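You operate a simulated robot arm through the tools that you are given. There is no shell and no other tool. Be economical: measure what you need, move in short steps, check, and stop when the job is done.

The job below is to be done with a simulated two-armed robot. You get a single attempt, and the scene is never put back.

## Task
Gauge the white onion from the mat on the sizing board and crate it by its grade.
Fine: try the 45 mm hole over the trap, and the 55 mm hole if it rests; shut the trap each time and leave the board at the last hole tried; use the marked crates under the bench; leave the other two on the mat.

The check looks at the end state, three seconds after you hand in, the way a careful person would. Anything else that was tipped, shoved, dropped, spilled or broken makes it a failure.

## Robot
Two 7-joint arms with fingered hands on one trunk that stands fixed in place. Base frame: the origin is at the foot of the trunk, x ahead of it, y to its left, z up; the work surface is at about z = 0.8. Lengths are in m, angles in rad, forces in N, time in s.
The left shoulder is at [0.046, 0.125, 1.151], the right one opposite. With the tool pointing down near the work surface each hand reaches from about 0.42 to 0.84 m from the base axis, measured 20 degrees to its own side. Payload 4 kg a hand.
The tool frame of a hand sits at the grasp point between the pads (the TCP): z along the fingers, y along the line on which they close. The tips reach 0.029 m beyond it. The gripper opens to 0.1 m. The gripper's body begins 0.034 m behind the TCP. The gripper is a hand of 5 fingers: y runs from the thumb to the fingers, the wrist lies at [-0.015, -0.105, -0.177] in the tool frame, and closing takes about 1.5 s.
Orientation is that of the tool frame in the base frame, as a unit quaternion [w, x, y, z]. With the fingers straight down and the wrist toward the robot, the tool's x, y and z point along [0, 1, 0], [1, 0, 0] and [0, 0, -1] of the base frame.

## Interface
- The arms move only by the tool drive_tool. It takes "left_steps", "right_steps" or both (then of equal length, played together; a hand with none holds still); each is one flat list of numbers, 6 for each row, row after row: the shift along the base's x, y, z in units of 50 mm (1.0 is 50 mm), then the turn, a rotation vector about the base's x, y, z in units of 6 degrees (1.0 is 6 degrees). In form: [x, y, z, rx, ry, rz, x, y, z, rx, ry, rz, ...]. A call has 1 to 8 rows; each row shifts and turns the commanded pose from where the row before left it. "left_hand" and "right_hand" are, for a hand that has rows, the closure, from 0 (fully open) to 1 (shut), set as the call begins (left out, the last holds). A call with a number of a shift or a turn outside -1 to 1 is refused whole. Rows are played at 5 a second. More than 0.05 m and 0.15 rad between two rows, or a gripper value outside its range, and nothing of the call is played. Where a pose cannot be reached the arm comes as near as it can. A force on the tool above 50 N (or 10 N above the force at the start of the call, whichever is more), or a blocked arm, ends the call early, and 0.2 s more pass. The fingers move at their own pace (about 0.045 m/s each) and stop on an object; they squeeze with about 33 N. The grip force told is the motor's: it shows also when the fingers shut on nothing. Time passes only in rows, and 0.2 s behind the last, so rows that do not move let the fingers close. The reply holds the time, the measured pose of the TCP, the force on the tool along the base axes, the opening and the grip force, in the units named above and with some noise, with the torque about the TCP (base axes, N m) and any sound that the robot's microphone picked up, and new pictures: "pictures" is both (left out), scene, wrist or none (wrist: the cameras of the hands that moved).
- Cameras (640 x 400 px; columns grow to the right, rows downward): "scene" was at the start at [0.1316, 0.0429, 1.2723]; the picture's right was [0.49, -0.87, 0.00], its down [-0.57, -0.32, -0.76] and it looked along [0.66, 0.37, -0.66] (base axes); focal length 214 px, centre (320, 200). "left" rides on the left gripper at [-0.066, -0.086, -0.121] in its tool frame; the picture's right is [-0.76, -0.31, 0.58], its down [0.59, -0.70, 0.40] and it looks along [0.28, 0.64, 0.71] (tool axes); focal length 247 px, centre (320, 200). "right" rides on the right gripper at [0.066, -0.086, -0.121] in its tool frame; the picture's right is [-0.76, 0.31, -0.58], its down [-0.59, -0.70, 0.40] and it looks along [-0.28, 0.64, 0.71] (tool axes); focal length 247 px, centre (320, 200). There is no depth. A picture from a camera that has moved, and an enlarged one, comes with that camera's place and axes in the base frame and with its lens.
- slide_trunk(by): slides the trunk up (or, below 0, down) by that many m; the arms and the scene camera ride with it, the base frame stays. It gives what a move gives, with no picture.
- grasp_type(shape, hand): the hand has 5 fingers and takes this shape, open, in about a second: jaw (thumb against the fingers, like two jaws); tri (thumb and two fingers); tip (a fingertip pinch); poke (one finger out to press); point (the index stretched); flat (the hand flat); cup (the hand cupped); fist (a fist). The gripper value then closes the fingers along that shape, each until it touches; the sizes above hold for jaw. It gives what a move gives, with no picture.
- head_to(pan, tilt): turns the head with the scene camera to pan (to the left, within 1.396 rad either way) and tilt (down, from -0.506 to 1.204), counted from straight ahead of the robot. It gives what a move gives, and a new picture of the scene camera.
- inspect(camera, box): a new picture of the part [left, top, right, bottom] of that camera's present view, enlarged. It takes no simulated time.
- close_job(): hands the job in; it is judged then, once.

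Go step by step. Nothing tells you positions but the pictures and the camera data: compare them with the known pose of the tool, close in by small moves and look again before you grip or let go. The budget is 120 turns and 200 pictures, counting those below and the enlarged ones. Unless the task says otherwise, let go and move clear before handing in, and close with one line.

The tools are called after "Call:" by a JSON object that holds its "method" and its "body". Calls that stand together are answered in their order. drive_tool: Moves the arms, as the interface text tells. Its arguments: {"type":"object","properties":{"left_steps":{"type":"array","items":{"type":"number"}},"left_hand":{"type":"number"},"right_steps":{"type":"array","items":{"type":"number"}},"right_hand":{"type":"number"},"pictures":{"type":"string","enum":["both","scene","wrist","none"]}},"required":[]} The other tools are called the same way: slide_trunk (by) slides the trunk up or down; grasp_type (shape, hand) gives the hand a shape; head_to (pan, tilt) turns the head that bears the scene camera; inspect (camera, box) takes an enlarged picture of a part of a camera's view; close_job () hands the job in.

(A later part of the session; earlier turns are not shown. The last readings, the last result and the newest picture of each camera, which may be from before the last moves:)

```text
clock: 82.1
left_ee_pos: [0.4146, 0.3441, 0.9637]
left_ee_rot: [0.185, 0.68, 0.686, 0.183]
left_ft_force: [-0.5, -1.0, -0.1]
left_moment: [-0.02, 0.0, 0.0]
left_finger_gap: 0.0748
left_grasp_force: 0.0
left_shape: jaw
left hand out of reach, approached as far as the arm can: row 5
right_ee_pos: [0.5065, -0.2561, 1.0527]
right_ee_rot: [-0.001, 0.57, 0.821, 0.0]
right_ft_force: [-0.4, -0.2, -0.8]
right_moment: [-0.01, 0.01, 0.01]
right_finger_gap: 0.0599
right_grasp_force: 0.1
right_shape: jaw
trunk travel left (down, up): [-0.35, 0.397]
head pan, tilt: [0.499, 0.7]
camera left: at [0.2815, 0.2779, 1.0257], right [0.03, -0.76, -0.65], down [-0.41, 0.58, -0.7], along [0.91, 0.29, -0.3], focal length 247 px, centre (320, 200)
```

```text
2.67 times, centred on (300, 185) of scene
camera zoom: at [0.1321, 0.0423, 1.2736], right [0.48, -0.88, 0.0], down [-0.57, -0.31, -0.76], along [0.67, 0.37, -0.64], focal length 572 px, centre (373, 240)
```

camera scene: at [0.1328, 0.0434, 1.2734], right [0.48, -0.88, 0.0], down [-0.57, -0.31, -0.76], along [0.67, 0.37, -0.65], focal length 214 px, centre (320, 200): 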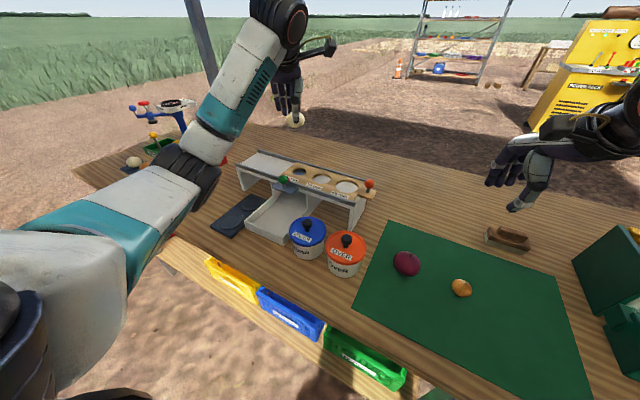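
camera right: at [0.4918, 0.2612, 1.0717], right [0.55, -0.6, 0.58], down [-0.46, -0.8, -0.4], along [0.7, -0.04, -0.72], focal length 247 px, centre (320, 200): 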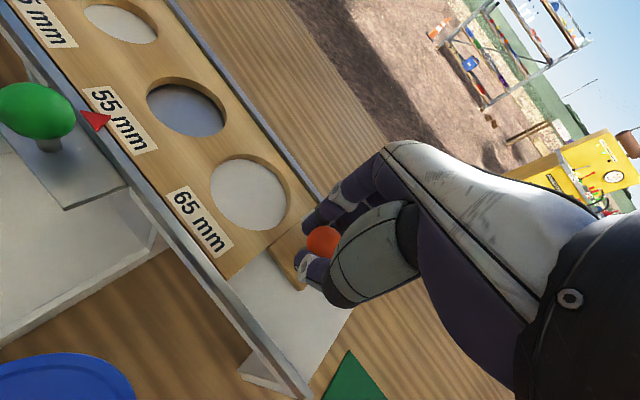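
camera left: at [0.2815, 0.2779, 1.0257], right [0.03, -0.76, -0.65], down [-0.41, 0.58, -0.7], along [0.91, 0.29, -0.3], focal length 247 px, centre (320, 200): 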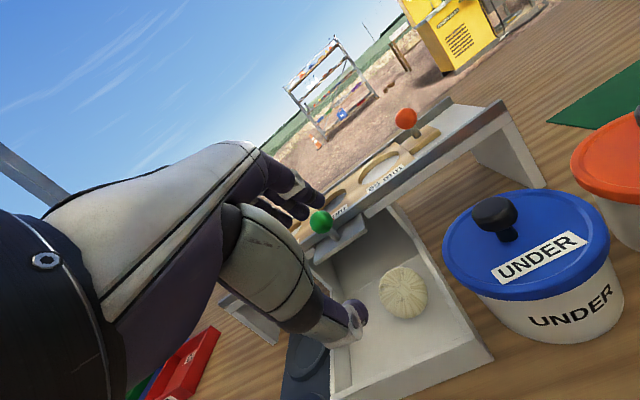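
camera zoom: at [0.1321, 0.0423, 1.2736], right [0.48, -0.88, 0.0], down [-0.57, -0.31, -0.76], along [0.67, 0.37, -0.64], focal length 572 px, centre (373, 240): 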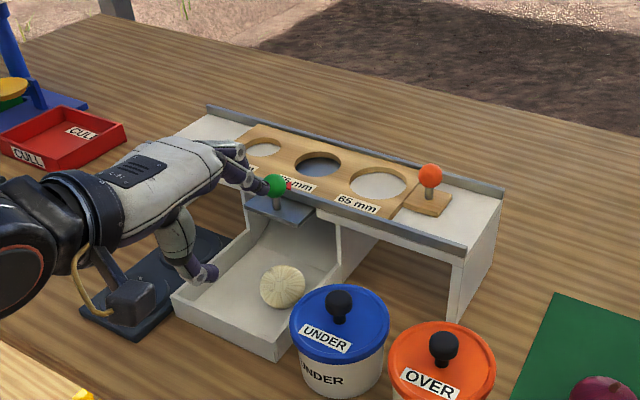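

Call:
{"method": "drive_tool", "body": {"left_steps": [0.25, -0.03, -0.55, 0, 0, 0, 0.3, -0.03, -0.55, 0, 0, 0, 0.3, 0, -0.55, 0, 0, 0], "pictures": "wrist"}}

Call:
{"method": "inspect", "body": {"camera": "scene", "box": [220, 140, 340, 230]}}

```text
clock: 82.9
left_ee_pos: [0.4564, 0.3396, 0.9012]
left_ee_rot: [0.196, 0.678, 0.68, 0.196]
left_ft_force: [-25.4, -0.1, 20.1]
left_moment: [-0.1, -0.85, -0.14]
left_finger_gap: 0.0689
left_grasp_force: 0.0
left_shape: jaw
right_ee_pos: [0.5056, -0.2554, 1.054]
right_ee_rot: [0.001, 0.57, 0.822, 0.001]
right_ft_force: [0.6, 0.2, 0.4]
right_moment: [0.0, 0.04, -0.04]
right_finger_gap: 0.0598
right_grasp_force: 0.1
right_shape: jaw
trunk travel left (down, up): [-0.35, 0.397]
head pan, tilt: [0.499, 0.7]
stopped in row 3 (left hand): the force on the tool passed its limit at 54 N (the readings are from after the stop); the commanded pose is now the measured one
camera left: at [0.3205, 0.274, 0.9566], right [0.05, -0.76, -0.65], down [-0.38, 0.59, -0.71], along [0.92, 0.29, -0.26], focal length 247 px, centre (320, 200)
```

left: 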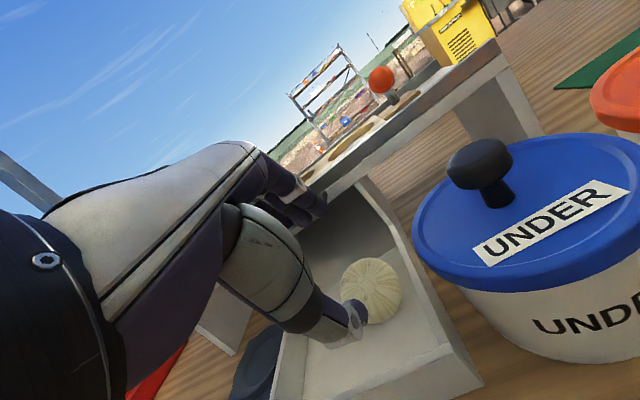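

```text
4.44 times, centred on (280, 185) of scene
camera zoom: at [0.1297, 0.042, 1.2741], right [0.48, -0.88, 0.0], down [-0.56, -0.31, -0.77], along [0.67, 0.37, -0.64], focal length 953 px, centre (498, 267)
```

zoom: 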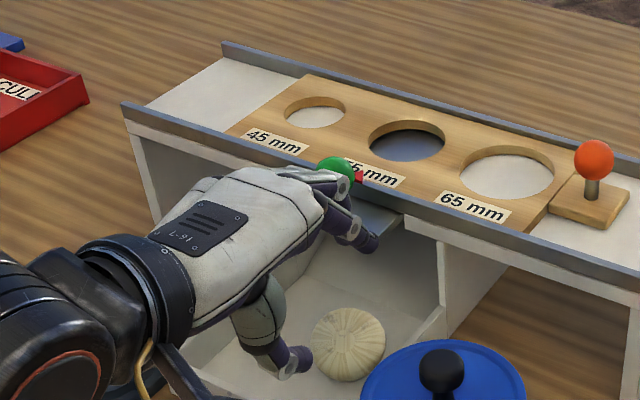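

The fingertips touched the trap plate's front edge on the way in (path too far forward). I back off and narrow the grip for a corrected slanted path.

Call:
{"method": "drive_tool", "body": {"left_steps": [-0.3, 0, 0.1, 0, 0, 0, -0.3, 0.04, 0.1, 0, 0, 0, 0, 0, 0, 0, 0, 0], "left_hand": 0.35, "pictures": "wrist"}}

Call:
{"method": "inspect", "body": {"camera": "scene", "box": [220, 140, 340, 230]}}

```text
clock: 83.7
left_ee_pos: [0.4291, 0.3429, 0.9031]
left_ee_rot: [0.192, 0.678, 0.683, 0.191]
left_ft_force: [0.3, -0.2, 0.1]
left_moment: [-0.03, 0.0, -0.02]
left_finger_gap: 0.0649
left_grasp_force: 0.0
left_shape: jaw
right_ee_pos: [0.5074, -0.2548, 1.0515]
right_ee_rot: [0.001, 0.57, 0.821, -0.001]
right_ft_force: [1.1, 0.4, 0.7]
right_moment: [0.01, 0.01, 0.02]
right_finger_gap: 0.0599
right_grasp_force: 0.2
right_shape: jaw
trunk travel left (down, up): [-0.35, 0.397]
head pan, tilt: [0.499, 0.7]
camera left: at [0.2935, 0.2772, 0.9618], right [0.04, -0.76, -0.65], down [-0.4, 0.58, -0.71], along [0.92, 0.29, -0.28], focal length 247 px, centre (320, 200)
```

left: 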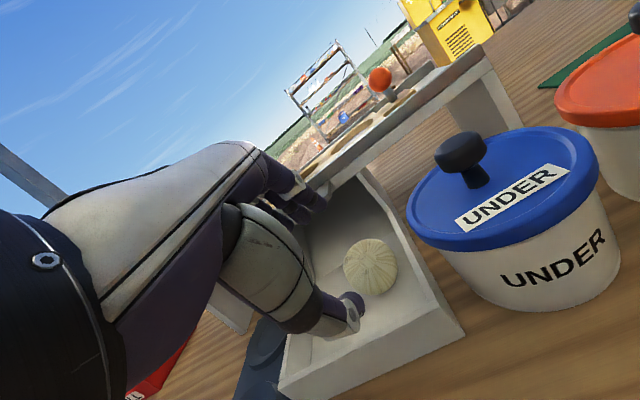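

```text
4.44 times, centred on (280, 185) of scene
camera zoom: at [0.1321, 0.0423, 1.2735], right [0.48, -0.88, 0.0], down [-0.57, -0.31, -0.76], along [0.67, 0.37, -0.64], focal length 953 px, centre (498, 267)
```

zoom: 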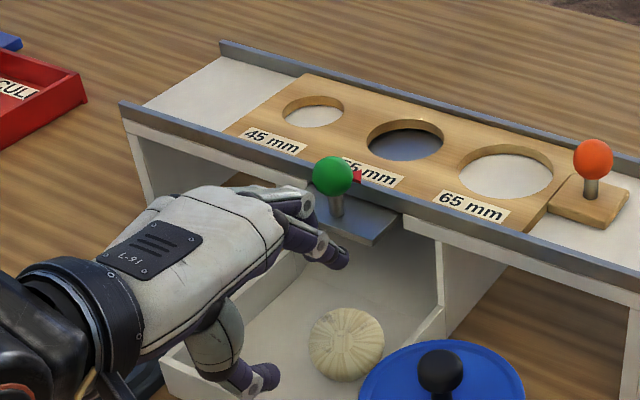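

Call:
{"method": "drive_tool", "body": {"left_steps": [0.22, 0, -0.36, 0, 0, 0, 0.22, 0, -0.36, 0, 0, 0], "pictures": "wrist"}}

Call:
{"method": "inspect", "body": {"camera": "scene", "box": [220, 140, 340, 230]}}

```text
clock: 84.3
left_ee_pos: [0.4514, 0.3436, 0.8676]
left_ee_rot: [0.191, 0.678, 0.683, 0.191]
left_ft_force: [0.3, 0.1, 0.7]
left_moment: [-0.02, 0.02, -0.02]
left_finger_gap: 0.065
left_grasp_force: 0.0
left_shape: jaw
right_ee_pos: [0.5072, -0.2539, 1.0528]
right_ee_rot: [-0.001, 0.57, 0.821, 0.0]
right_ft_force: [-0.6, -0.3, 0.3]
right_moment: [0.01, 0.03, -0.03]
right_finger_gap: 0.0596
right_grasp_force: 0.2
right_shape: jaw
trunk travel left (down, up): [-0.35, 0.397]
head pan, tilt: [0.499, 0.7]
camera left: at [0.3163, 0.2776, 0.9264], right [0.04, -0.76, -0.65], down [-0.4, 0.59, -0.71], along [0.92, 0.29, -0.27], focal length 247 px, centre (320, 200)
```

left: 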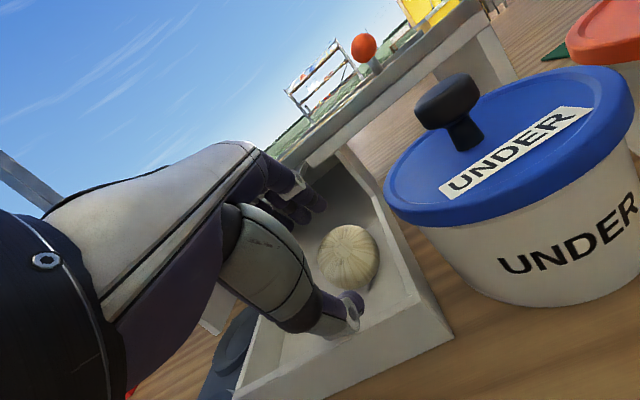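

```text
4.44 times, centred on (280, 185) of scene
camera zoom: at [0.1325, 0.0423, 1.2735], right [0.48, -0.88, 0.0], down [-0.57, -0.31, -0.76], along [0.67, 0.37, -0.64], focal length 953 px, centre (498, 267)
```

zoom: 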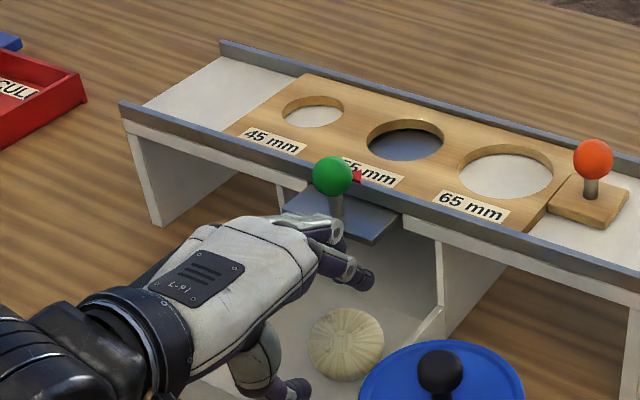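

Call:
{"method": "drive_tool", "body": {"left_steps": [0.12, -0.02, -0.2, 0, 0, 0, 0.1, 0, -0.16, 0, 0, 0], "pictures": "wrist"}}

Call:
{"method": "inspect", "body": {"camera": "scene", "box": [220, 140, 340, 230]}}

```text
clock: 84.9
left_ee_pos: [0.4619, 0.342, 0.8524]
left_ee_rot: [0.192, 0.678, 0.682, 0.193]
left_ft_force: [-7.4, 0.3, 9.3]
left_moment: [0.04, -0.46, 0.13]
left_finger_gap: 0.0632
left_grasp_force: 0.0
left_shape: jaw
right_ee_pos: [0.506, -0.2557, 1.054]
right_ee_rot: [-0.001, 0.571, 0.821, 0.0]
right_ft_force: [-0.2, 0.0, 1.0]
right_moment: [0.01, 0.01, -0.02]
right_finger_gap: 0.0598
right_grasp_force: 0.0
right_shape: jaw
trunk travel left (down, up): [-0.35, 0.397]
head pan, tilt: [0.499, 0.7]
camera left: at [0.3257, 0.2759, 0.9096], right [0.05, -0.76, -0.65], down [-0.39, 0.59, -0.71], along [0.92, 0.29, -0.27], focal length 247 px, centre (320, 200)
```

left: 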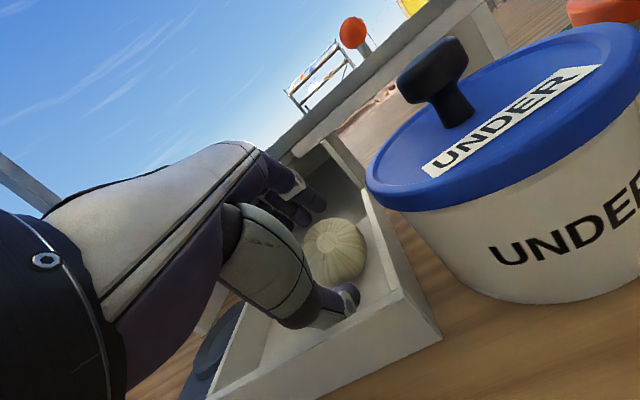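

```text
4.44 times, centred on (280, 185) of scene
camera zoom: at [0.1312, 0.042, 1.2738], right [0.48, -0.88, 0.0], down [-0.57, -0.31, -0.77], along [0.67, 0.37, -0.64], focal length 953 px, centre (498, 267)
```

zoom: 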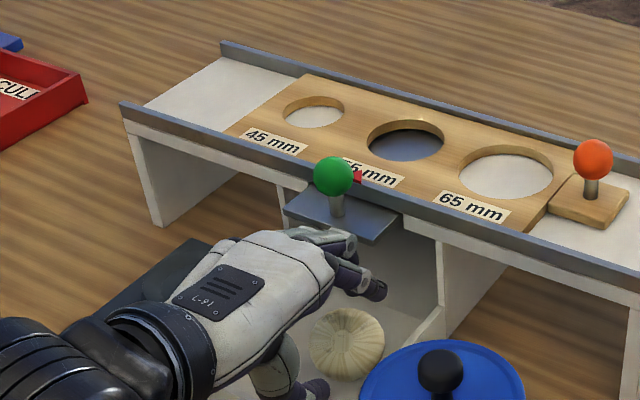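

Slight contact (~12 N), onion between thumb and fingers. Closing here.

Call:
{"method": "drive_tool", "body": {"left_steps": [-0.02, 0, 0.02, 0, 0, 0, 0, 0, 0, 0, 0, 0, 0, 0, 0, 0, 0, 0, 0, 0, 0, 0, 0, 0, 0, 0, 0, 0, 0, 0], "left_hand": 1, "pictures": "wrist"}}

Call:
{"method": "inspect", "body": {"camera": "scene", "box": [220, 140, 340, 230]}}

```text
clock: 86.1
left_ee_pos: [0.4594, 0.3423, 0.8513]
left_ee_rot: [0.192, 0.678, 0.683, 0.191]
left_ft_force: [-0.4, 0.1, -0.1]
left_moment: [0.0, -0.01, -0.01]
left_finger_gap: 0.0487
left_grasp_force: 32.6
left_shape: jaw
right_ee_pos: [0.5072, -0.2553, 1.0524]
right_ee_rot: [0.0, 0.57, 0.821, -0.001]
right_ft_force: [-0.5, 0.1, 0.1]
right_moment: [-0.01, -0.02, 0.02]
right_finger_gap: 0.0594
right_grasp_force: 0.2
right_shape: jaw
trunk travel left (down, up): [-0.35, 0.397]
head pan, tilt: [0.499, 0.7]
camera left: at [0.3254, 0.276, 0.9094], right [0.04, -0.76, -0.65], down [-0.4, 0.58, -0.71], along [0.92, 0.29, -0.28], focal length 247 px, centre (320, 200)
```

left: 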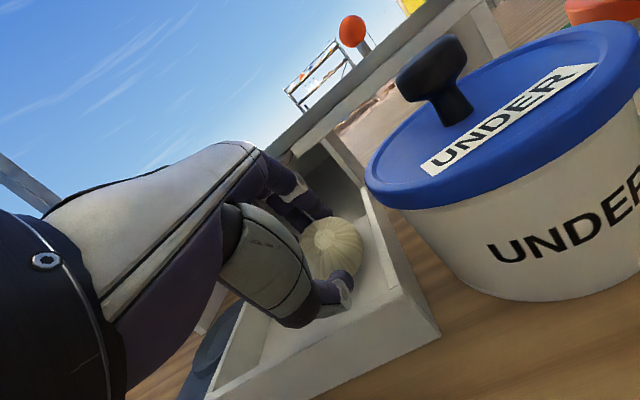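

```text
4.44 times, centred on (280, 185) of scene
camera zoom: at [0.1324, 0.0424, 1.2735], right [0.48, -0.88, 0.0], down [-0.57, -0.31, -0.76], along [0.67, 0.37, -0.64], focal length 953 px, centre (498, 267)
```

zoom: 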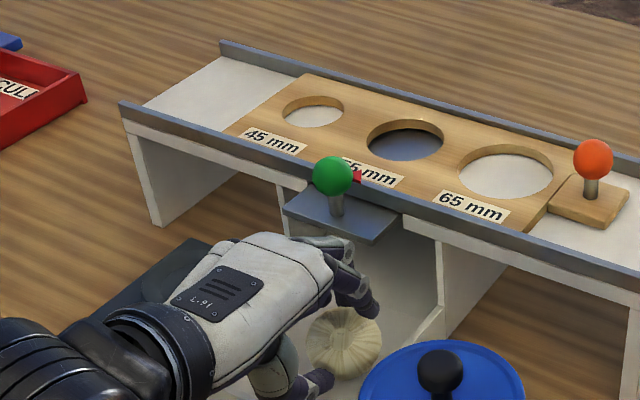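

Good grip (49 mm). Retracting up and back along the same slant.

Call:
{"method": "drive_tool", "body": {"left_steps": [-0.25, 0.02, 0.25, 0, 0, 0, -0.3, 0.02, 0.4, 0, 0, 0, -0.25, 0, 0.5, 0, 0, 0, 0, 0, 0.7, 0, 0, 0, 0, 0, 0.7, 0, 0, 0, 0, 0, 0.7, 0, 0, 0], "pictures": "both"}}

```text
clock: 87.5
left_ee_pos: [0.4269, 0.35, 1.0134]
left_ee_rot: [0.191, 0.679, 0.683, 0.19]
left_ft_force: [-1.0, -0.2, -0.3]
left_moment: [-0.01, 0.02, 0.01]
left_finger_gap: 0.0485
left_grasp_force: 32.7
left_shape: jaw
left hand out of reach, approached as far as the arm can: row 6
right_ee_pos: [0.5077, -0.2543, 1.052]
right_ee_rot: [-0.001, 0.57, 0.821, -0.001]
right_ft_force: [0.4, 0.1, 0.7]
right_moment: [0.04, 0.0, 0.0]
right_finger_gap: 0.0597
right_grasp_force: 0.1
right_shape: jaw
trunk travel left (down, up): [-0.35, 0.397]
head pan, tilt: [0.499, 0.7]
camera scene: at [0.1324, 0.0424, 1.2735], right [0.48, -0.88, 0.0], down [-0.57, -0.31, -0.76], along [0.67, 0.37, -0.64], focal length 214 px, centre (320, 200)
camera left: at [0.2923, 0.2839, 1.0721], right [0.04, -0.76, -0.65], down [-0.4, 0.58, -0.71], along [0.92, 0.29, -0.28], focal length 247 px, centre (320, 200)
```

scene: 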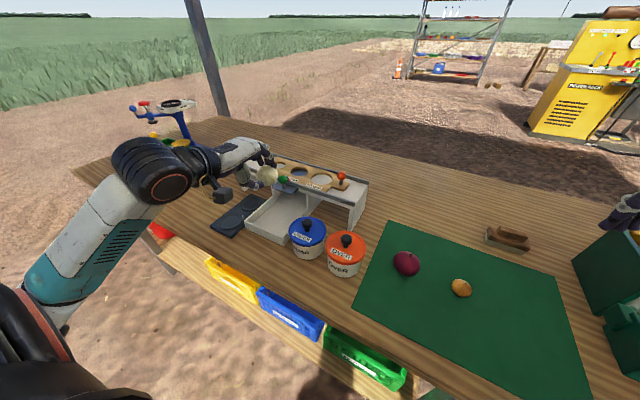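
left: 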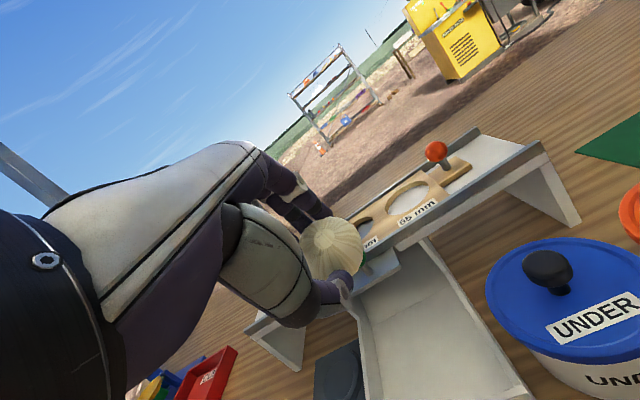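

Onion secured; the trap and board look undisturbed. Now I level the hand, turn it to the side, and bring it out in front of the bench edge; right arm goes up out of the way.

Call:
{"method": "drive_tool", "body": {"left_steps": [0, 0.2, 0.3, 0, 1, 0, 0, 0.2, 0.3, 0, 1, 0, 0, 0.2, 0.3, 0, 1, 0, 0, 0.2, 0, 0, 1, 0, 0, 0.2, 0, 0, 1, 0, 0, 0, 0, 0, 0.4, 0, -0.2, 0.2, 0, 0, 0, -1, -0.2, 0.2, 0, 0, 0, -1], "right_steps": [0, 0, 0.6, 0, 0, 0, 0, 0, 0.6, 0, 0, 0, 0, 0, 0.6, 0, 0, 0, 0, 0, 0.6, 0, 0, 0, 0, 0, 0.6, 0, 0, 0, 0, 0, 0.6, 0, 0, 0, 0, 0, 0, 0, 0, 0, 0, 0, 0, 0, 0, 0], "pictures": "none"}}

Call:
{"method": "drive_tool", "body": {"left_steps": [-0.4, 0.3, 0, 0, 0, -1, -0.4, 0.3, 0, 0, 0, -1, -0.4, 0.3, 0, 0, 0, -1, -0.4, 0.2, 0, 0, 0, -1, -0.4, 0, 0, 0, 0, -1, -0.4, 0, 0, 0, 0, -1, -0.4, 0, 0, 0, 0, -1, -0.4, 0, 0, 0, 0, -1], "pictures": "both"}}

```text
clock: 89.3
left_ee_pos: [0.4092, 0.4215, 1.0564]
left_ee_rot: [-0.008, 0.776, 0.631, -0.005]
left_ft_force: [0.2, 0.6, 0.2]
left_moment: [0.01, 0.02, -0.01]
left_finger_gap: 0.0483
left_grasp_force: 33.1
left_shape: jaw
right_ee_pos: [0.5094, -0.253, 1.2325]
right_ee_rot: [-0.001, 0.571, 0.821, -0.001]
right_ft_force: [-0.2, 0.3, -0.1]
right_moment: [0.01, -0.06, -0.01]
right_finger_gap: 0.0599
right_grasp_force: 0.0
right_shape: jaw
trunk travel left (down, up): [-0.35, 0.397]
head pan, tilt: [0.499, 0.7]
```

```text
clock: 91.1
left_ee_pos: [0.2476, 0.4765, 1.0562]
left_ee_rot: [-0.009, 0.965, 0.261, -0.001]
left_ft_force: [0.1, 0.3, -1.1]
left_moment: [0.02, 0.02, 0.0]
left_finger_gap: 0.0486
left_grasp_force: 33.4
left_shape: jaw
right_ee_pos: [0.5081, -0.2546, 1.2321]
right_ee_rot: [0.0, 0.571, 0.821, 0.0]
right_ft_force: [-0.5, 0.1, -0.3]
right_moment: [0.0, -0.04, -0.01]
right_finger_gap: 0.0598
right_grasp_force: 0.0
right_shape: jaw
trunk travel left (down, up): [-0.35, 0.397]
head pan, tilt: [0.499, 0.7]
camera scene: at [0.132, 0.0424, 1.2736], right [0.48, -0.88, 0.0], down [-0.57, -0.31, -0.76], along [0.67, 0.37, -0.64], focal length 214 px, centre (320, 200)
camera left: at [0.1498, 0.5155, 1.1791], right [-0.81, -0.11, -0.57], down [0.15, 0.91, -0.39], along [0.56, -0.4, -0.72], focal length 247 px, centre (320, 200)
```

scene: 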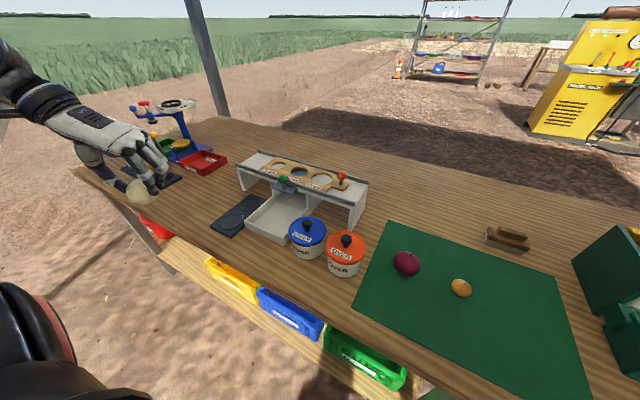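
left: 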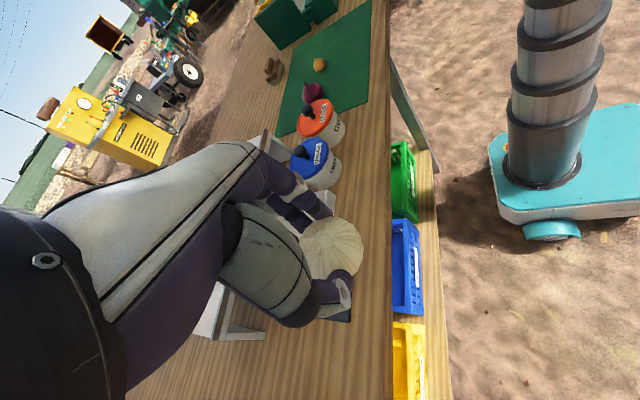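

This side view shows the crates well. Enlarging it to triangulate the green crate.

Call:
{"method": "inspect", "body": {"camera": "left", "box": [370, 120, 470, 240]}}

Call:
{"method": "inspect", "body": {"camera": "scene", "box": [290, 290, 430, 395]}}

```text
3.33 times, centred on (420, 180) of left
camera zoom: at [0.1498, 0.5155, 1.1791], right [-0.81, -0.11, -0.57], down [0.15, 0.91, -0.39], along [0.56, -0.4, -0.72], focal length 823 px, centre (-13, 267)
```

zoom: 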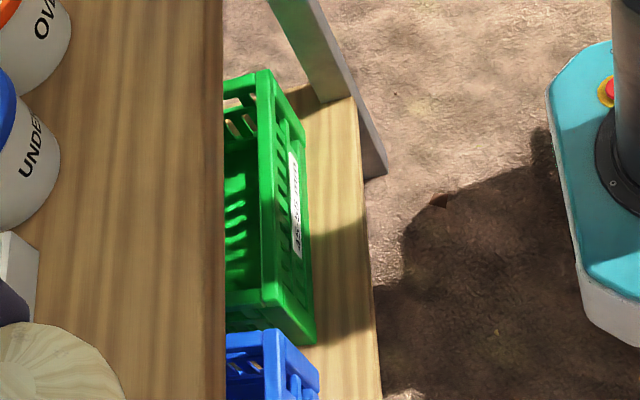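

```text
3.81 times, centred on (360, 342) of scene
camera zoom: at [0.132, 0.0424, 1.2736], right [0.48, -0.88, 0.0], down [-0.57, -0.31, -0.76], along [0.67, 0.37, -0.64], focal length 817 px, centre (168, -343)
```

zoom: 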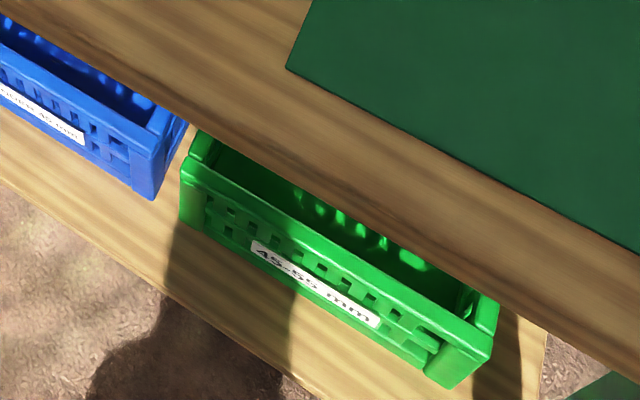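

Triangulated: green crate front rim at x≈0.385, z≈0.395, y from about -0.10 to 0.16. I must lower the trunk, so first I pull the left hand back clear of the bench edge and raise the right arm high.

Call:
{"method": "drive_tool", "body": {"left_steps": [-0.4, 0, 0, 0, 0, 0, -0.4, 0, 0, 0, 0, 0, -0.4, 0, 0, 0, 0, 0, -0.3, 0, 0, 0, 0, 0, 0, 0, 0, 0, 0, 0, 0, 0, 0, 0, 0, 0, 0, 0, 0, 0, 0, 0], "right_steps": [-0.4, -0.4, 0.7, 0, 0, 0, -0.4, -0.4, 0.7, 0, 0, 0, -0.4, -0.4, 0.7, 0, 0, 0, -0.4, -0.4, 0.7, 0, 0, 0, -0.4, -0.4, 0.7, 0, 0, 0, -0.4, -0.4, 0.7, 0, 0, 0, 0, 0, 0, 0, 0, 0], "pictures": "none"}}

Call:
{"method": "head_to", "body": {"pan": 0.6, "tilt": 1.1}}

Call:
{"method": "head_to", "body": {"pan": -0.7, "tilt": 0.6}}

```text
clock: 92.7
left_ee_pos: [0.1725, 0.4763, 1.0576]
left_ee_rot: [-0.009, 0.965, 0.262, -0.002]
left_ft_force: [-0.3, -0.3, -0.5]
left_moment: [-0.02, -0.01, -0.01]
left_finger_gap: 0.0483
left_grasp_force: 33.2
left_shape: jaw
right_ee_pos: [0.3874, -0.3748, 1.4429]
right_ee_rot: [-0.001, 0.571, 0.821, -0.001]
right_ft_force: [0.8, -0.4, 0.3]
right_moment: [-0.01, -0.02, -0.02]
right_finger_gap: 0.0601
right_grasp_force: 0.1
right_shape: jaw
trunk travel left (down, up): [-0.35, 0.397]
head pan, tilt: [0.499, 0.7]
```

```text
clock: 93.6
left_ee_pos: [0.1731, 0.4763, 1.0567]
left_ee_rot: [-0.009, 0.965, 0.262, -0.001]
left_ft_force: [0.1, -0.2, 0.5]
left_moment: [-0.01, -0.02, -0.01]
left_finger_gap: 0.0484
left_grasp_force: 32.9
left_shape: jaw
right_ee_pos: [0.3865, -0.3744, 1.4424]
right_ee_rot: [-0.001, 0.571, 0.821, 0.0]
right_ft_force: [0.0, -0.2, 0.1]
right_moment: [0.03, 0.0, 0.0]
right_finger_gap: 0.06
right_grasp_force: 0.1
right_shape: jaw
trunk travel left (down, up): [-0.35, 0.397]
head pan, tilt: [0.6, 1.1]
camera scene: at [0.1097, 0.0375, 1.2436], right [0.56, -0.83, 0.0], down [-0.74, -0.5, -0.45], along [0.38, 0.26, -0.89], focal length 214 px, centre (320, 200)
```

scene: 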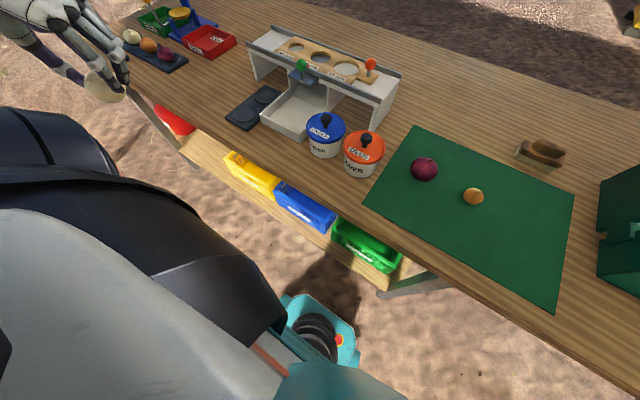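

```text
clock: 95.1
left_ee_pos: [0.1723, 0.4767, 1.0575]
left_ee_rot: [-0.009, 0.965, 0.261, -0.002]
left_ft_force: [-0.7, -0.5, -1.0]
left_moment: [-0.03, -0.03, 0.02]
left_finger_gap: 0.0482
left_grasp_force: 33.2
left_shape: jaw
right_ee_pos: [0.3858, -0.376, 1.4421]
right_ee_rot: [0.001, 0.571, 0.821, -0.001]
right_ft_force: [0.2, -0.2, -0.6]
right_moment: [-0.04, 0.0, -0.03]
right_finger_gap: 0.06
right_grasp_force: 0.0
right_shape: jaw
trunk travel left (down, up): [-0.35, 0.397]
head pan, tilt: [-0.7, 0.6]
camera scene: at [0.1253, -0.0551, 1.2821], right [-0.64, -0.77, 0.0], down [-0.43, 0.36, -0.82], along [0.63, -0.53, -0.57], focal length 214 px, centre (320, 200)
```

scene: 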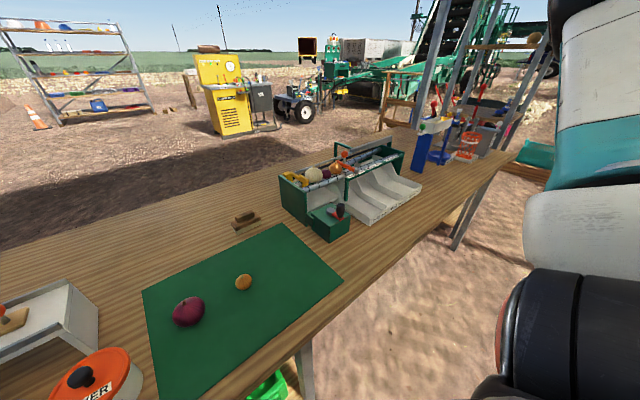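

Right arm is clear of the bench. Lowering the trunk in two steps.

Call:
{"method": "slide_trunk", "body": {"by": -0.17}}

Call:
{"method": "head_to", "body": {"pan": 0.6, "tilt": 0.9}}

```text
clock: 97.0
left_ee_pos: [0.1722, 0.4753, 0.8881]
left_ee_rot: [-0.009, 0.965, 0.262, -0.001]
left_ft_force: [-1.3, -0.4, -1.1]
left_moment: [0.02, 0.01, 0.0]
left_finger_gap: 0.0484
left_grasp_force: 32.9
left_shape: jaw
right_ee_pos: [0.3967, -0.3745, 1.2666]
right_ee_rot: [-0.008, 0.571, 0.821, -0.005]
right_ft_force: [0.4, -0.1, 0.9]
right_moment: [-0.02, 0.0, 0.01]
right_finger_gap: 0.0596
right_grasp_force: 0.0
right_shape: jaw
trunk travel left (down, up): [-0.18, 0.567]
head pan, tilt: [-0.7, 0.6]
```

```text
clock: 98.5
left_ee_pos: [0.174, 0.4759, 0.8871]
left_ee_rot: [-0.009, 0.965, 0.261, -0.001]
left_ft_force: [0.2, 0.3, -0.4]
left_moment: [0.0, 0.01, 0.01]
left_finger_gap: 0.0486
left_grasp_force: 32.8
left_shape: jaw
right_ee_pos: [0.3972, -0.3735, 1.2663]
right_ee_rot: [-0.007, 0.571, 0.821, -0.005]
right_ft_force: [0.0, 0.3, 0.1]
right_moment: [0.02, 0.0, 0.02]
right_finger_gap: 0.0593
right_grasp_force: 0.0
right_shape: jaw
trunk travel left (down, up): [-0.18, 0.567]
head pan, tilt: [0.6, 0.901]
camera scene: at [0.1737, 0.0444, 1.0821], right [0.56, -0.83, 0.0], down [-0.65, -0.44, -0.62], along [0.51, 0.35, -0.78], focal length 214 px, centre (320, 200)
```

scene: 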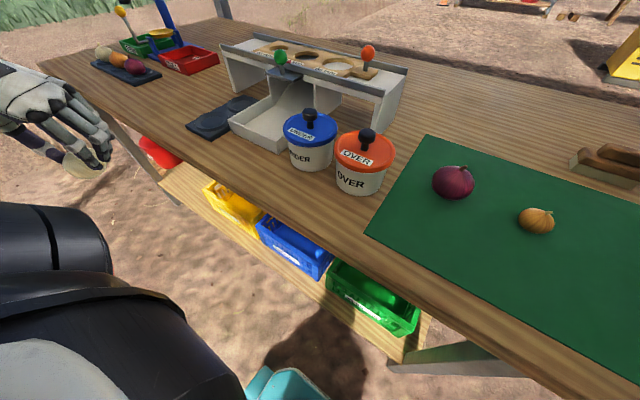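

Call:
{"method": "slide_trunk", "body": {"by": -0.17}}

Call:
{"method": "head_to", "body": {"pan": 0.3, "tilt": 1.0}}

```text
clock: 100.4
left_ee_pos: [0.173, 0.4767, 0.7173]
left_ee_rot: [-0.007, 0.965, 0.261, -0.001]
left_ft_force: [-1.0, 0.3, -1.1]
left_moment: [0.01, -0.04, 0.01]
left_finger_gap: 0.0481
left_grasp_force: 32.8
left_shape: jaw
right_ee_pos: [0.5198, -0.3738, 1.0133]
right_ee_rot: [-0.101, 0.567, 0.815, -0.07]
right_ft_force: [-0.6, 0.8, -0.1]
right_moment: [0.02, -0.01, 0.04]
right_finger_gap: 0.0597
right_grasp_force: 0.1
right_shape: jaw
trunk travel left (down, up): [-0.01, 0.737]
head pan, tilt: [0.6, 0.901]
```

```text
clock: 101.2
left_ee_pos: [0.1735, 0.4768, 0.7172]
left_ee_rot: [-0.008, 0.965, 0.261, -0.003]
left_ft_force: [0.1, 0.6, -0.3]
left_moment: [0.0, 0.02, 0.0]
left_finger_gap: 0.0482
left_grasp_force: 33.0
left_shape: jaw
right_ee_pos: [0.5195, -0.3757, 1.0133]
right_ee_rot: [-0.103, 0.566, 0.815, -0.07]
right_ft_force: [0.0, 0.3, -0.1]
right_moment: [0.04, -0.01, 0.01]
right_finger_gap: 0.06
right_grasp_force: 0.0
right_shape: jaw
trunk travel left (down, up): [-0.01, 0.737]
head pan, tilt: [0.3, 1.0]
camera scene: at [0.2556, 0.0224, 0.894], right [0.3, -0.96, 0.0], down [-0.8, -0.25, -0.54], along [0.52, 0.16, -0.84], focal length 214 px, centre (320, 200)
```

scene: 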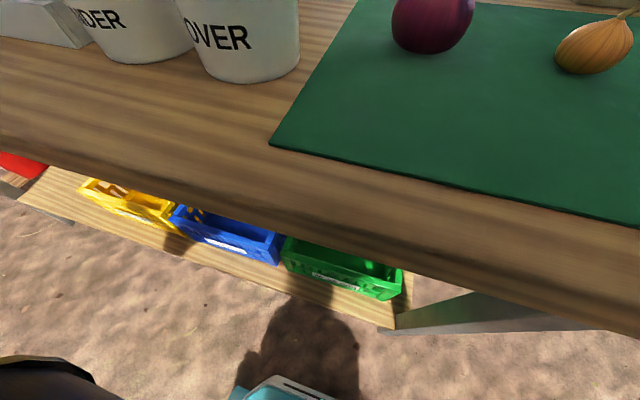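

The trunk leans forward at the bottom of its travel, bringing the head near the bench. I raise it 80 mm for margin, then check the view.

Call:
{"method": "slide_trunk", "body": {"by": 0.08}}

Call:
{"method": "head_to", "body": {"pan": 0.0, "tilt": 1.1}}

Call:
{"method": "inspect", "body": {"camera": "left", "box": [0, 0, 640, 400]}}

Call:
{"method": "inspect", "body": {"camera": "right", "box": [0, 0, 640, 400]}}

```text
clock: 102.3
left_ee_pos: [0.1738, 0.476, 0.7969]
left_ee_rot: [-0.009, 0.965, 0.262, -0.002]
left_ft_force: [-0.2, 0.3, -0.1]
left_moment: [0.0, 0.01, 0.0]
left_finger_gap: 0.0484
left_grasp_force: 33.4
left_shape: jaw
right_ee_pos: [0.5218, -0.3745, 1.0915]
right_ee_rot: [-0.102, 0.566, 0.815, -0.07]
right_ft_force: [-0.6, 0.2, -0.6]
right_moment: [-0.02, 0.06, 0.0]
right_finger_gap: 0.06
right_grasp_force: 0.1
right_shape: jaw
trunk travel left (down, up): [-0.09, 0.657]
head pan, tilt: [0.3, 1.0]
```

```text
clock: 103.1
left_ee_pos: [0.1728, 0.4754, 0.7972]
left_ee_rot: [-0.008, 0.965, 0.262, -0.002]
left_ft_force: [-0.1, 0.4, -1.2]
left_moment: [-0.03, 0.01, 0.0]
left_finger_gap: 0.0481
left_grasp_force: 32.9
left_shape: jaw
right_ee_pos: [0.5197, -0.3746, 1.0924]
right_ee_rot: [-0.103, 0.566, 0.815, -0.07]
right_ft_force: [0.0, 0.0, 0.0]
right_moment: [0.0, 0.01, -0.02]
right_finger_gap: 0.0596
right_grasp_force: 0.1
right_shape: jaw
trunk travel left (down, up): [-0.09, 0.657]
head pan, tilt: [0.0, 1.1]
camera scene: at [0.2136, 0.0018, 0.9732], right [0.0, -1.0, 0.0], down [-0.89, 0.0, -0.45], along [0.45, 0.0, -0.89], focal length 214 px, centre (320, 200)
```

scene: 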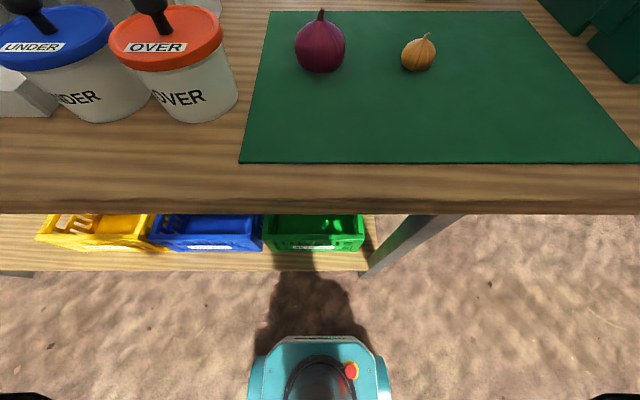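

```text
1.00 times, centred on (320, 200) of left (not enlarged: the box is as wide or as high as the picture)
camera zoom: at [0.0751, 0.5153, 0.9189], right [-0.81, -0.11, -0.57], down [0.15, 0.91, -0.39], along [0.56, -0.4, -0.72], focal length 247 px, centre (320, 200)
```

zoom: 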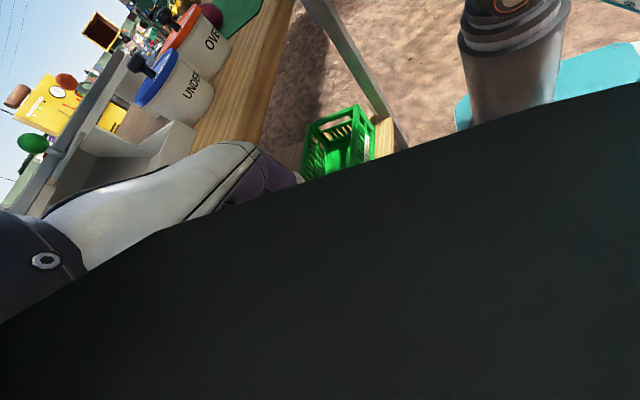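

```text
1.00 times, centred on (320, 200) of right (not enlarged: the box is as wide or as high as the picture)
camera zoom: at [0.45, -0.3432, 1.2347], right [0.68, -0.6, 0.42], down [-0.54, -0.8, -0.28], along [0.5, -0.04, -0.86], focal length 247 px, centre (320, 200)
```

zoom: 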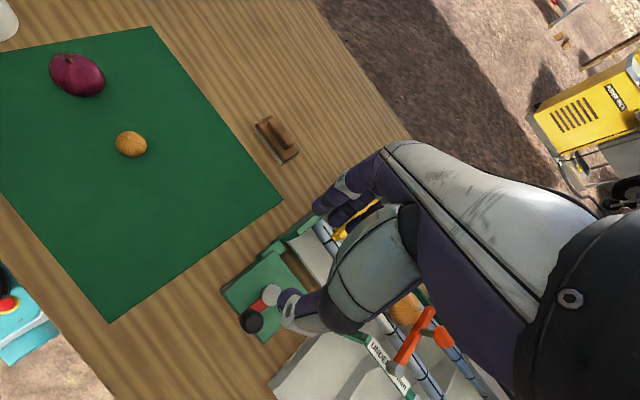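

Green crate confirmed: rim z≈0.395, front x≈0.39, y −0.12…0.16. I lower the left hand in front of the bench while yawing a little.

Call:
{"method": "drive_tool", "body": {"left_steps": [0, -0.1, -0.9, 0, 0, 0.6, 0, -0.1, -0.9, 0, 0, 0.6, 0, -0.1, -0.9, 0, 0, 0.6, 0, -0.2, -0.9, 0, 0, 0.6, 0, -0.2, -0.8, 0, 0, 0.6], "pictures": "both"}}

```text
clock: 104.3
left_ee_pos: [0.1732, 0.4401, 0.577]
left_ee_rot: [-0.008, 0.913, 0.409, -0.003]
left_ft_force: [-0.8, -0.1, -0.6]
left_moment: [0.0, 0.05, 0.03]
left_finger_gap: 0.0485
left_grasp_force: 33.1
left_shape: jaw
right_ee_pos: [0.5207, -0.3734, 1.0922]
right_ee_rot: [-0.102, 0.566, 0.815, -0.069]
right_ft_force: [0.1, -0.3, -0.1]
right_moment: [0.0, -0.01, 0.02]
right_finger_gap: 0.0601
right_grasp_force: 0.1
right_shape: jaw
trunk travel left (down, up): [-0.09, 0.657]
head pan, tilt: [0.0, 1.1]
camera scene: at [0.2136, 0.0017, 0.9732], right [0.0, -1.0, 0.0], down [-0.89, 0.0, -0.45], along [0.45, 0.0, -0.89], focal length 214 px, centre (320, 200)
camera left: at [0.0679, 0.4471, 0.6981], right [-0.74, -0.35, -0.57], down [-0.14, 0.91, -0.39], along [0.66, -0.21, -0.72], focal length 247 px, centre (320, 200)
```

scene: 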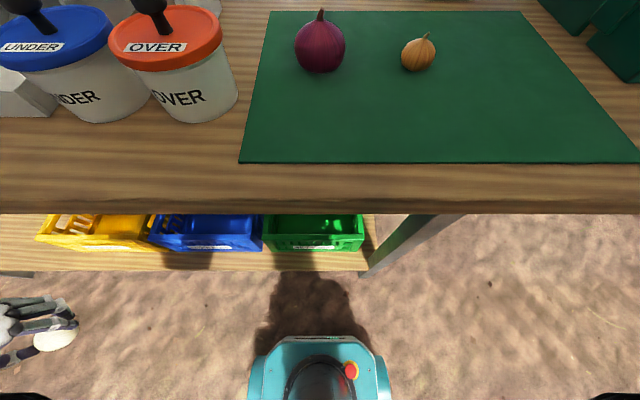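
left: 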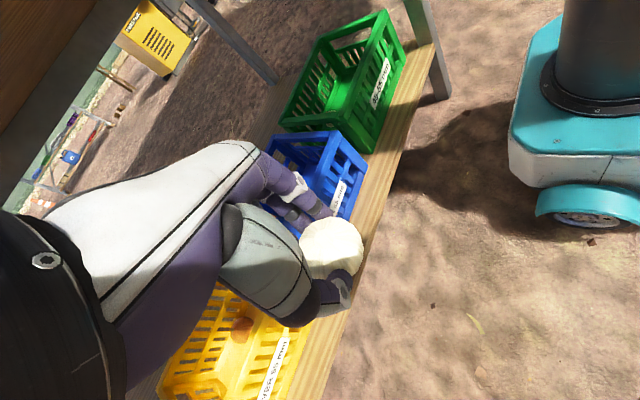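

Clear view of the crates: green spans x 0.38–0.57, y −0.1…0.16. I move in under the bench while pitching the hand forward.

Call:
{"method": "drive_tool", "body": {"left_steps": [0.5, -0.6, -0.2, -0.66, -0.74, 0, 0.5, -0.6, -0.2, -0.66, -0.74, 0, 0.5, -0.6, -0.2, -0.66, -0.74, 0, 0.5, -0.6, -0.2, -0.66, -0.74, 0, 0.5, -0.6, -0.2, -0.66, -0.74, 0], "pictures": "both"}}

```text
clock: 105.5
left_ee_pos: [0.298, 0.2914, 0.5255]
left_ee_rot: [0.227, 0.883, 0.397, 0.102]
left_ft_force: [0.4, 1.0, -0.5]
left_moment: [0.03, 0.03, -0.01]
left_finger_gap: 0.0482
left_grasp_force: 34.0
left_shape: jaw
right_ee_pos: [0.5209, -0.3758, 1.0922]
right_ee_rot: [-0.102, 0.567, 0.815, -0.069]
right_ft_force: [0.5, 0.4, 0.2]
right_moment: [0.0, 0.01, 0.04]
right_finger_gap: 0.0598
right_grasp_force: 0.1
right_shape: jaw
trunk travel left (down, up): [-0.09, 0.657]
head pan, tilt: [0.0, 1.1]
camera scene: at [0.2137, 0.0017, 0.9731], right [0.0, -1.0, 0.0], down [-0.89, 0.0, -0.45], along [0.45, 0.0, -0.89], focal length 214 px, centre (320, 200)
camera left: at [0.1555, 0.3305, 0.5903], right [-0.5, -0.57, -0.65], down [0.07, 0.72, -0.69], along [0.87, -0.39, -0.32], focal length 247 px, centre (320, 200)
```

scene: 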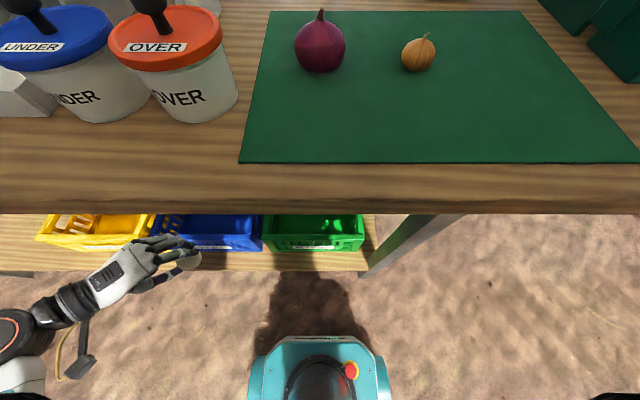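
left: 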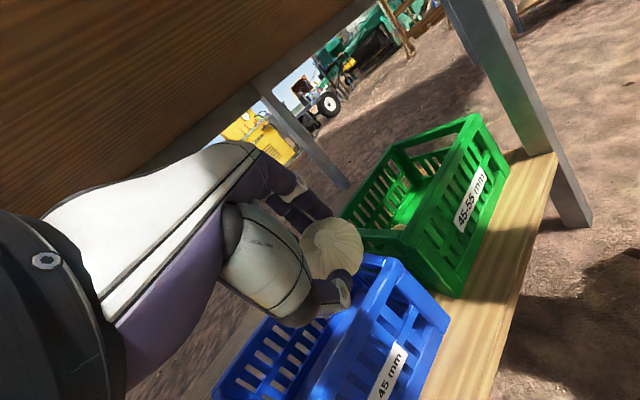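

Call:
{"method": "drive_tool", "body": {"left_steps": [0.52, -0.77, -0.15, 0, 0, 0, 0.52, -0.77, -0.15, 0, 0, 0, 0.52, -0.77, -0.15, 0, 0, 0, 0.52, -0.77, -0.15, 0, 0, 0, 0.52, -0.77, -0.15, 0, 0, 0, 0.52, -0.77, -0.15, 0, 0, 0], "pictures": "both"}}

```text
clock: 106.9
left_ee_pos: [0.4511, 0.0608, 0.4816]
left_ee_rot: [0.226, 0.884, 0.397, 0.102]
left_ft_force: [-0.3, 0.0, -1.7]
left_moment: [0.01, 0.01, -0.02]
left_finger_gap: 0.0481
left_grasp_force: 32.7
left_shape: jaw
right_ee_pos: [0.5196, -0.3762, 1.0918]
right_ee_rot: [-0.102, 0.567, 0.814, -0.07]
right_ft_force: [-0.4, 0.1, 0.6]
right_moment: [0.01, -0.01, 0.01]
right_finger_gap: 0.0596
right_grasp_force: 0.1
right_shape: jaw
trunk travel left (down, up): [-0.09, 0.657]
head pan, tilt: [0.0, 1.1]
camera scene: at [0.2138, 0.0017, 0.9731], right [0.0, -1.0, 0.0], down [-0.89, 0.0, -0.45], along [0.45, 0.0, -0.89], focal length 214 px, centre (320, 200)
camera left: at [0.3088, 0.1017, 0.5465], right [-0.5, -0.57, -0.65], down [0.07, 0.72, -0.69], along [0.86, -0.39, -0.32], focal length 247 px, centre (320, 200)
```

scene: 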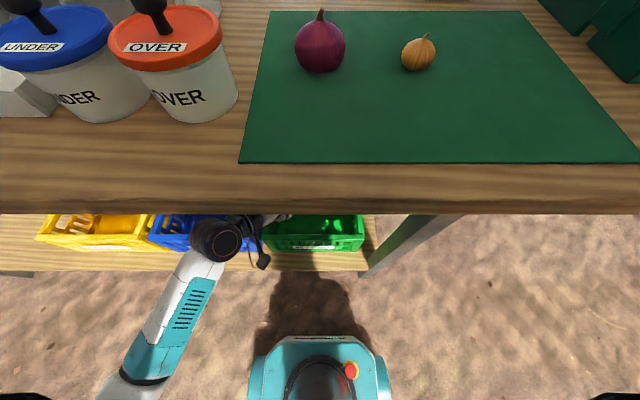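
left: 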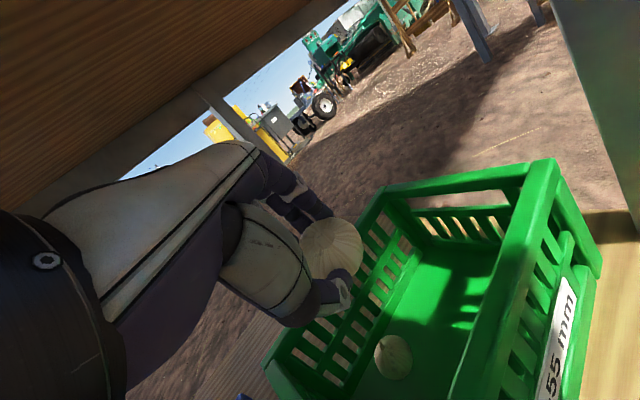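

An onion already lies in the crate near (0.51, 0.08), so I aim for the free part around (0.475, -0.02) and lower toward the rim.

Call:
{"method": "drive_tool", "body": {"left_steps": [0.15, -0.5, 0, 0, 0, 0, 0.15, -0.5, -0.1, 0, 0, 0, 0.1, -0.4, -0.3, 0, 0, 0, 0, 0, -0.4, 0, 0, 0, 0, 0, -0.3, 0, 0, 0], "pictures": "both"}}

```text
clock: 108.1
left_ee_pos: [0.4737, -0.0092, 0.4269]
left_ee_rot: [0.226, 0.884, 0.397, 0.1]
left_ft_force: [-0.9, -0.9, -0.8]
left_moment: [-0.02, 0.0, 0.0]
left_finger_gap: 0.0483
left_grasp_force: 33.4
left_shape: jaw
right_ee_pos: [0.5202, -0.3744, 1.0929]
right_ee_rot: [-0.103, 0.566, 0.815, -0.07]
right_ft_force: [-0.1, 0.2, 0.1]
right_moment: [-0.02, -0.02, -0.02]
right_finger_gap: 0.0599
right_grasp_force: 0.0
right_shape: jaw
trunk travel left (down, up): [-0.09, 0.657]
head pan, tilt: [0.0, 1.1]
camera scene: at [0.2137, 0.0016, 0.9731], right [0.0, -1.0, 0.0], down [-0.89, 0.0, -0.45], along [0.45, 0.0, -0.89], focal length 214 px, centre (320, 200)
camera left: at [0.3315, 0.0307, 0.4912], right [-0.5, -0.57, -0.65], down [0.07, 0.72, -0.69], along [0.86, -0.39, -0.32], focal length 247 px, centre (320, 200)
```

scene: 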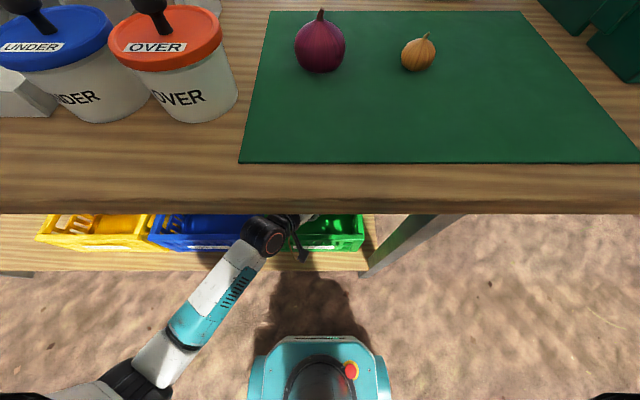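
left: 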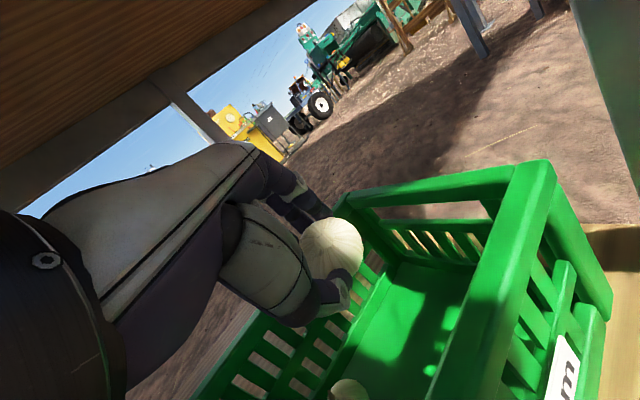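

The point below the onion is mid-floor of the crate. Lower a little more and release.

Call:
{"method": "drive_tool", "body": {"left_steps": [0, 0, -0.15, 0, 0, 0, 0, 0, -0.15, 0, 0, 0], "pictures": "none"}}

Call:
{"method": "drive_tool", "body": {"left_steps": [0, 0, 0, 0, 0, 0, 0, 0, 0, 0, 0, 0, 0, 0, 0, 0, 0, 0, 0, 0, 0, 0, 0, 0, 0, 0, 0, 0, 0, 0], "left_hand": 0.15, "pictures": "wrist"}}

```text
clock: 108.7
left_ee_pos: [0.4741, -0.0094, 0.4133]
left_ee_rot: [0.226, 0.884, 0.396, 0.101]
left_ft_force: [0.0, 0.6, -0.2]
left_moment: [0.02, 0.02, 0.01]
left_finger_gap: 0.0483
left_grasp_force: 33.1
left_shape: jaw
right_ee_pos: [0.5199, -0.3754, 1.0925]
right_ee_rot: [-0.103, 0.566, 0.815, -0.07]
right_ft_force: [-0.9, -0.6, -0.6]
right_moment: [-0.02, -0.02, -0.05]
right_finger_gap: 0.0597
right_grasp_force: 0.0
right_shape: jaw
trunk travel left (down, up): [-0.09, 0.657]
head pan, tilt: [0.0, 1.1]
```

```text
clock: 109.9
left_ee_pos: [0.4745, -0.0091, 0.4144]
left_ee_rot: [0.226, 0.884, 0.396, 0.101]
left_ft_force: [1.3, 0.2, 0.2]
left_moment: [-0.06, 0.0, 0.01]
left_finger_gap: 0.0849
left_grasp_force: 0.0
left_shape: jaw
right_ee_pos: [0.5204, -0.3739, 1.0923]
right_ee_rot: [-0.103, 0.566, 0.815, -0.069]
right_ft_force: [0.2, -0.3, -0.3]
right_moment: [-0.01, 0.0, -0.03]
right_finger_gap: 0.0597
right_grasp_force: 0.0
right_shape: jaw
trunk travel left (down, up): [-0.09, 0.657]
head pan, tilt: [0.0, 1.1]
camera left: at [0.3318, 0.0304, 0.4771], right [-0.5, -0.57, -0.65], down [0.07, 0.72, -0.69], along [0.86, -0.39, -0.32], focal length 247 px, centre (320, 200)
```

left: 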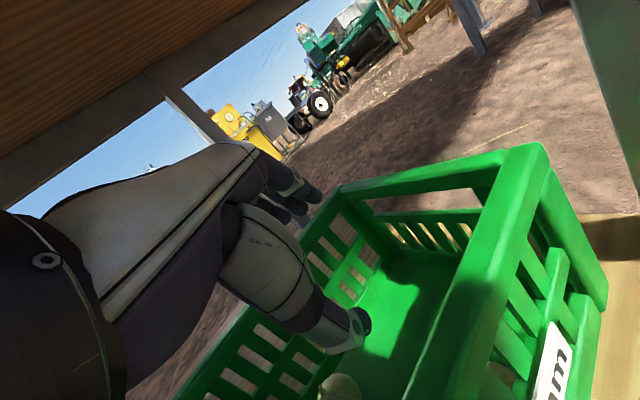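

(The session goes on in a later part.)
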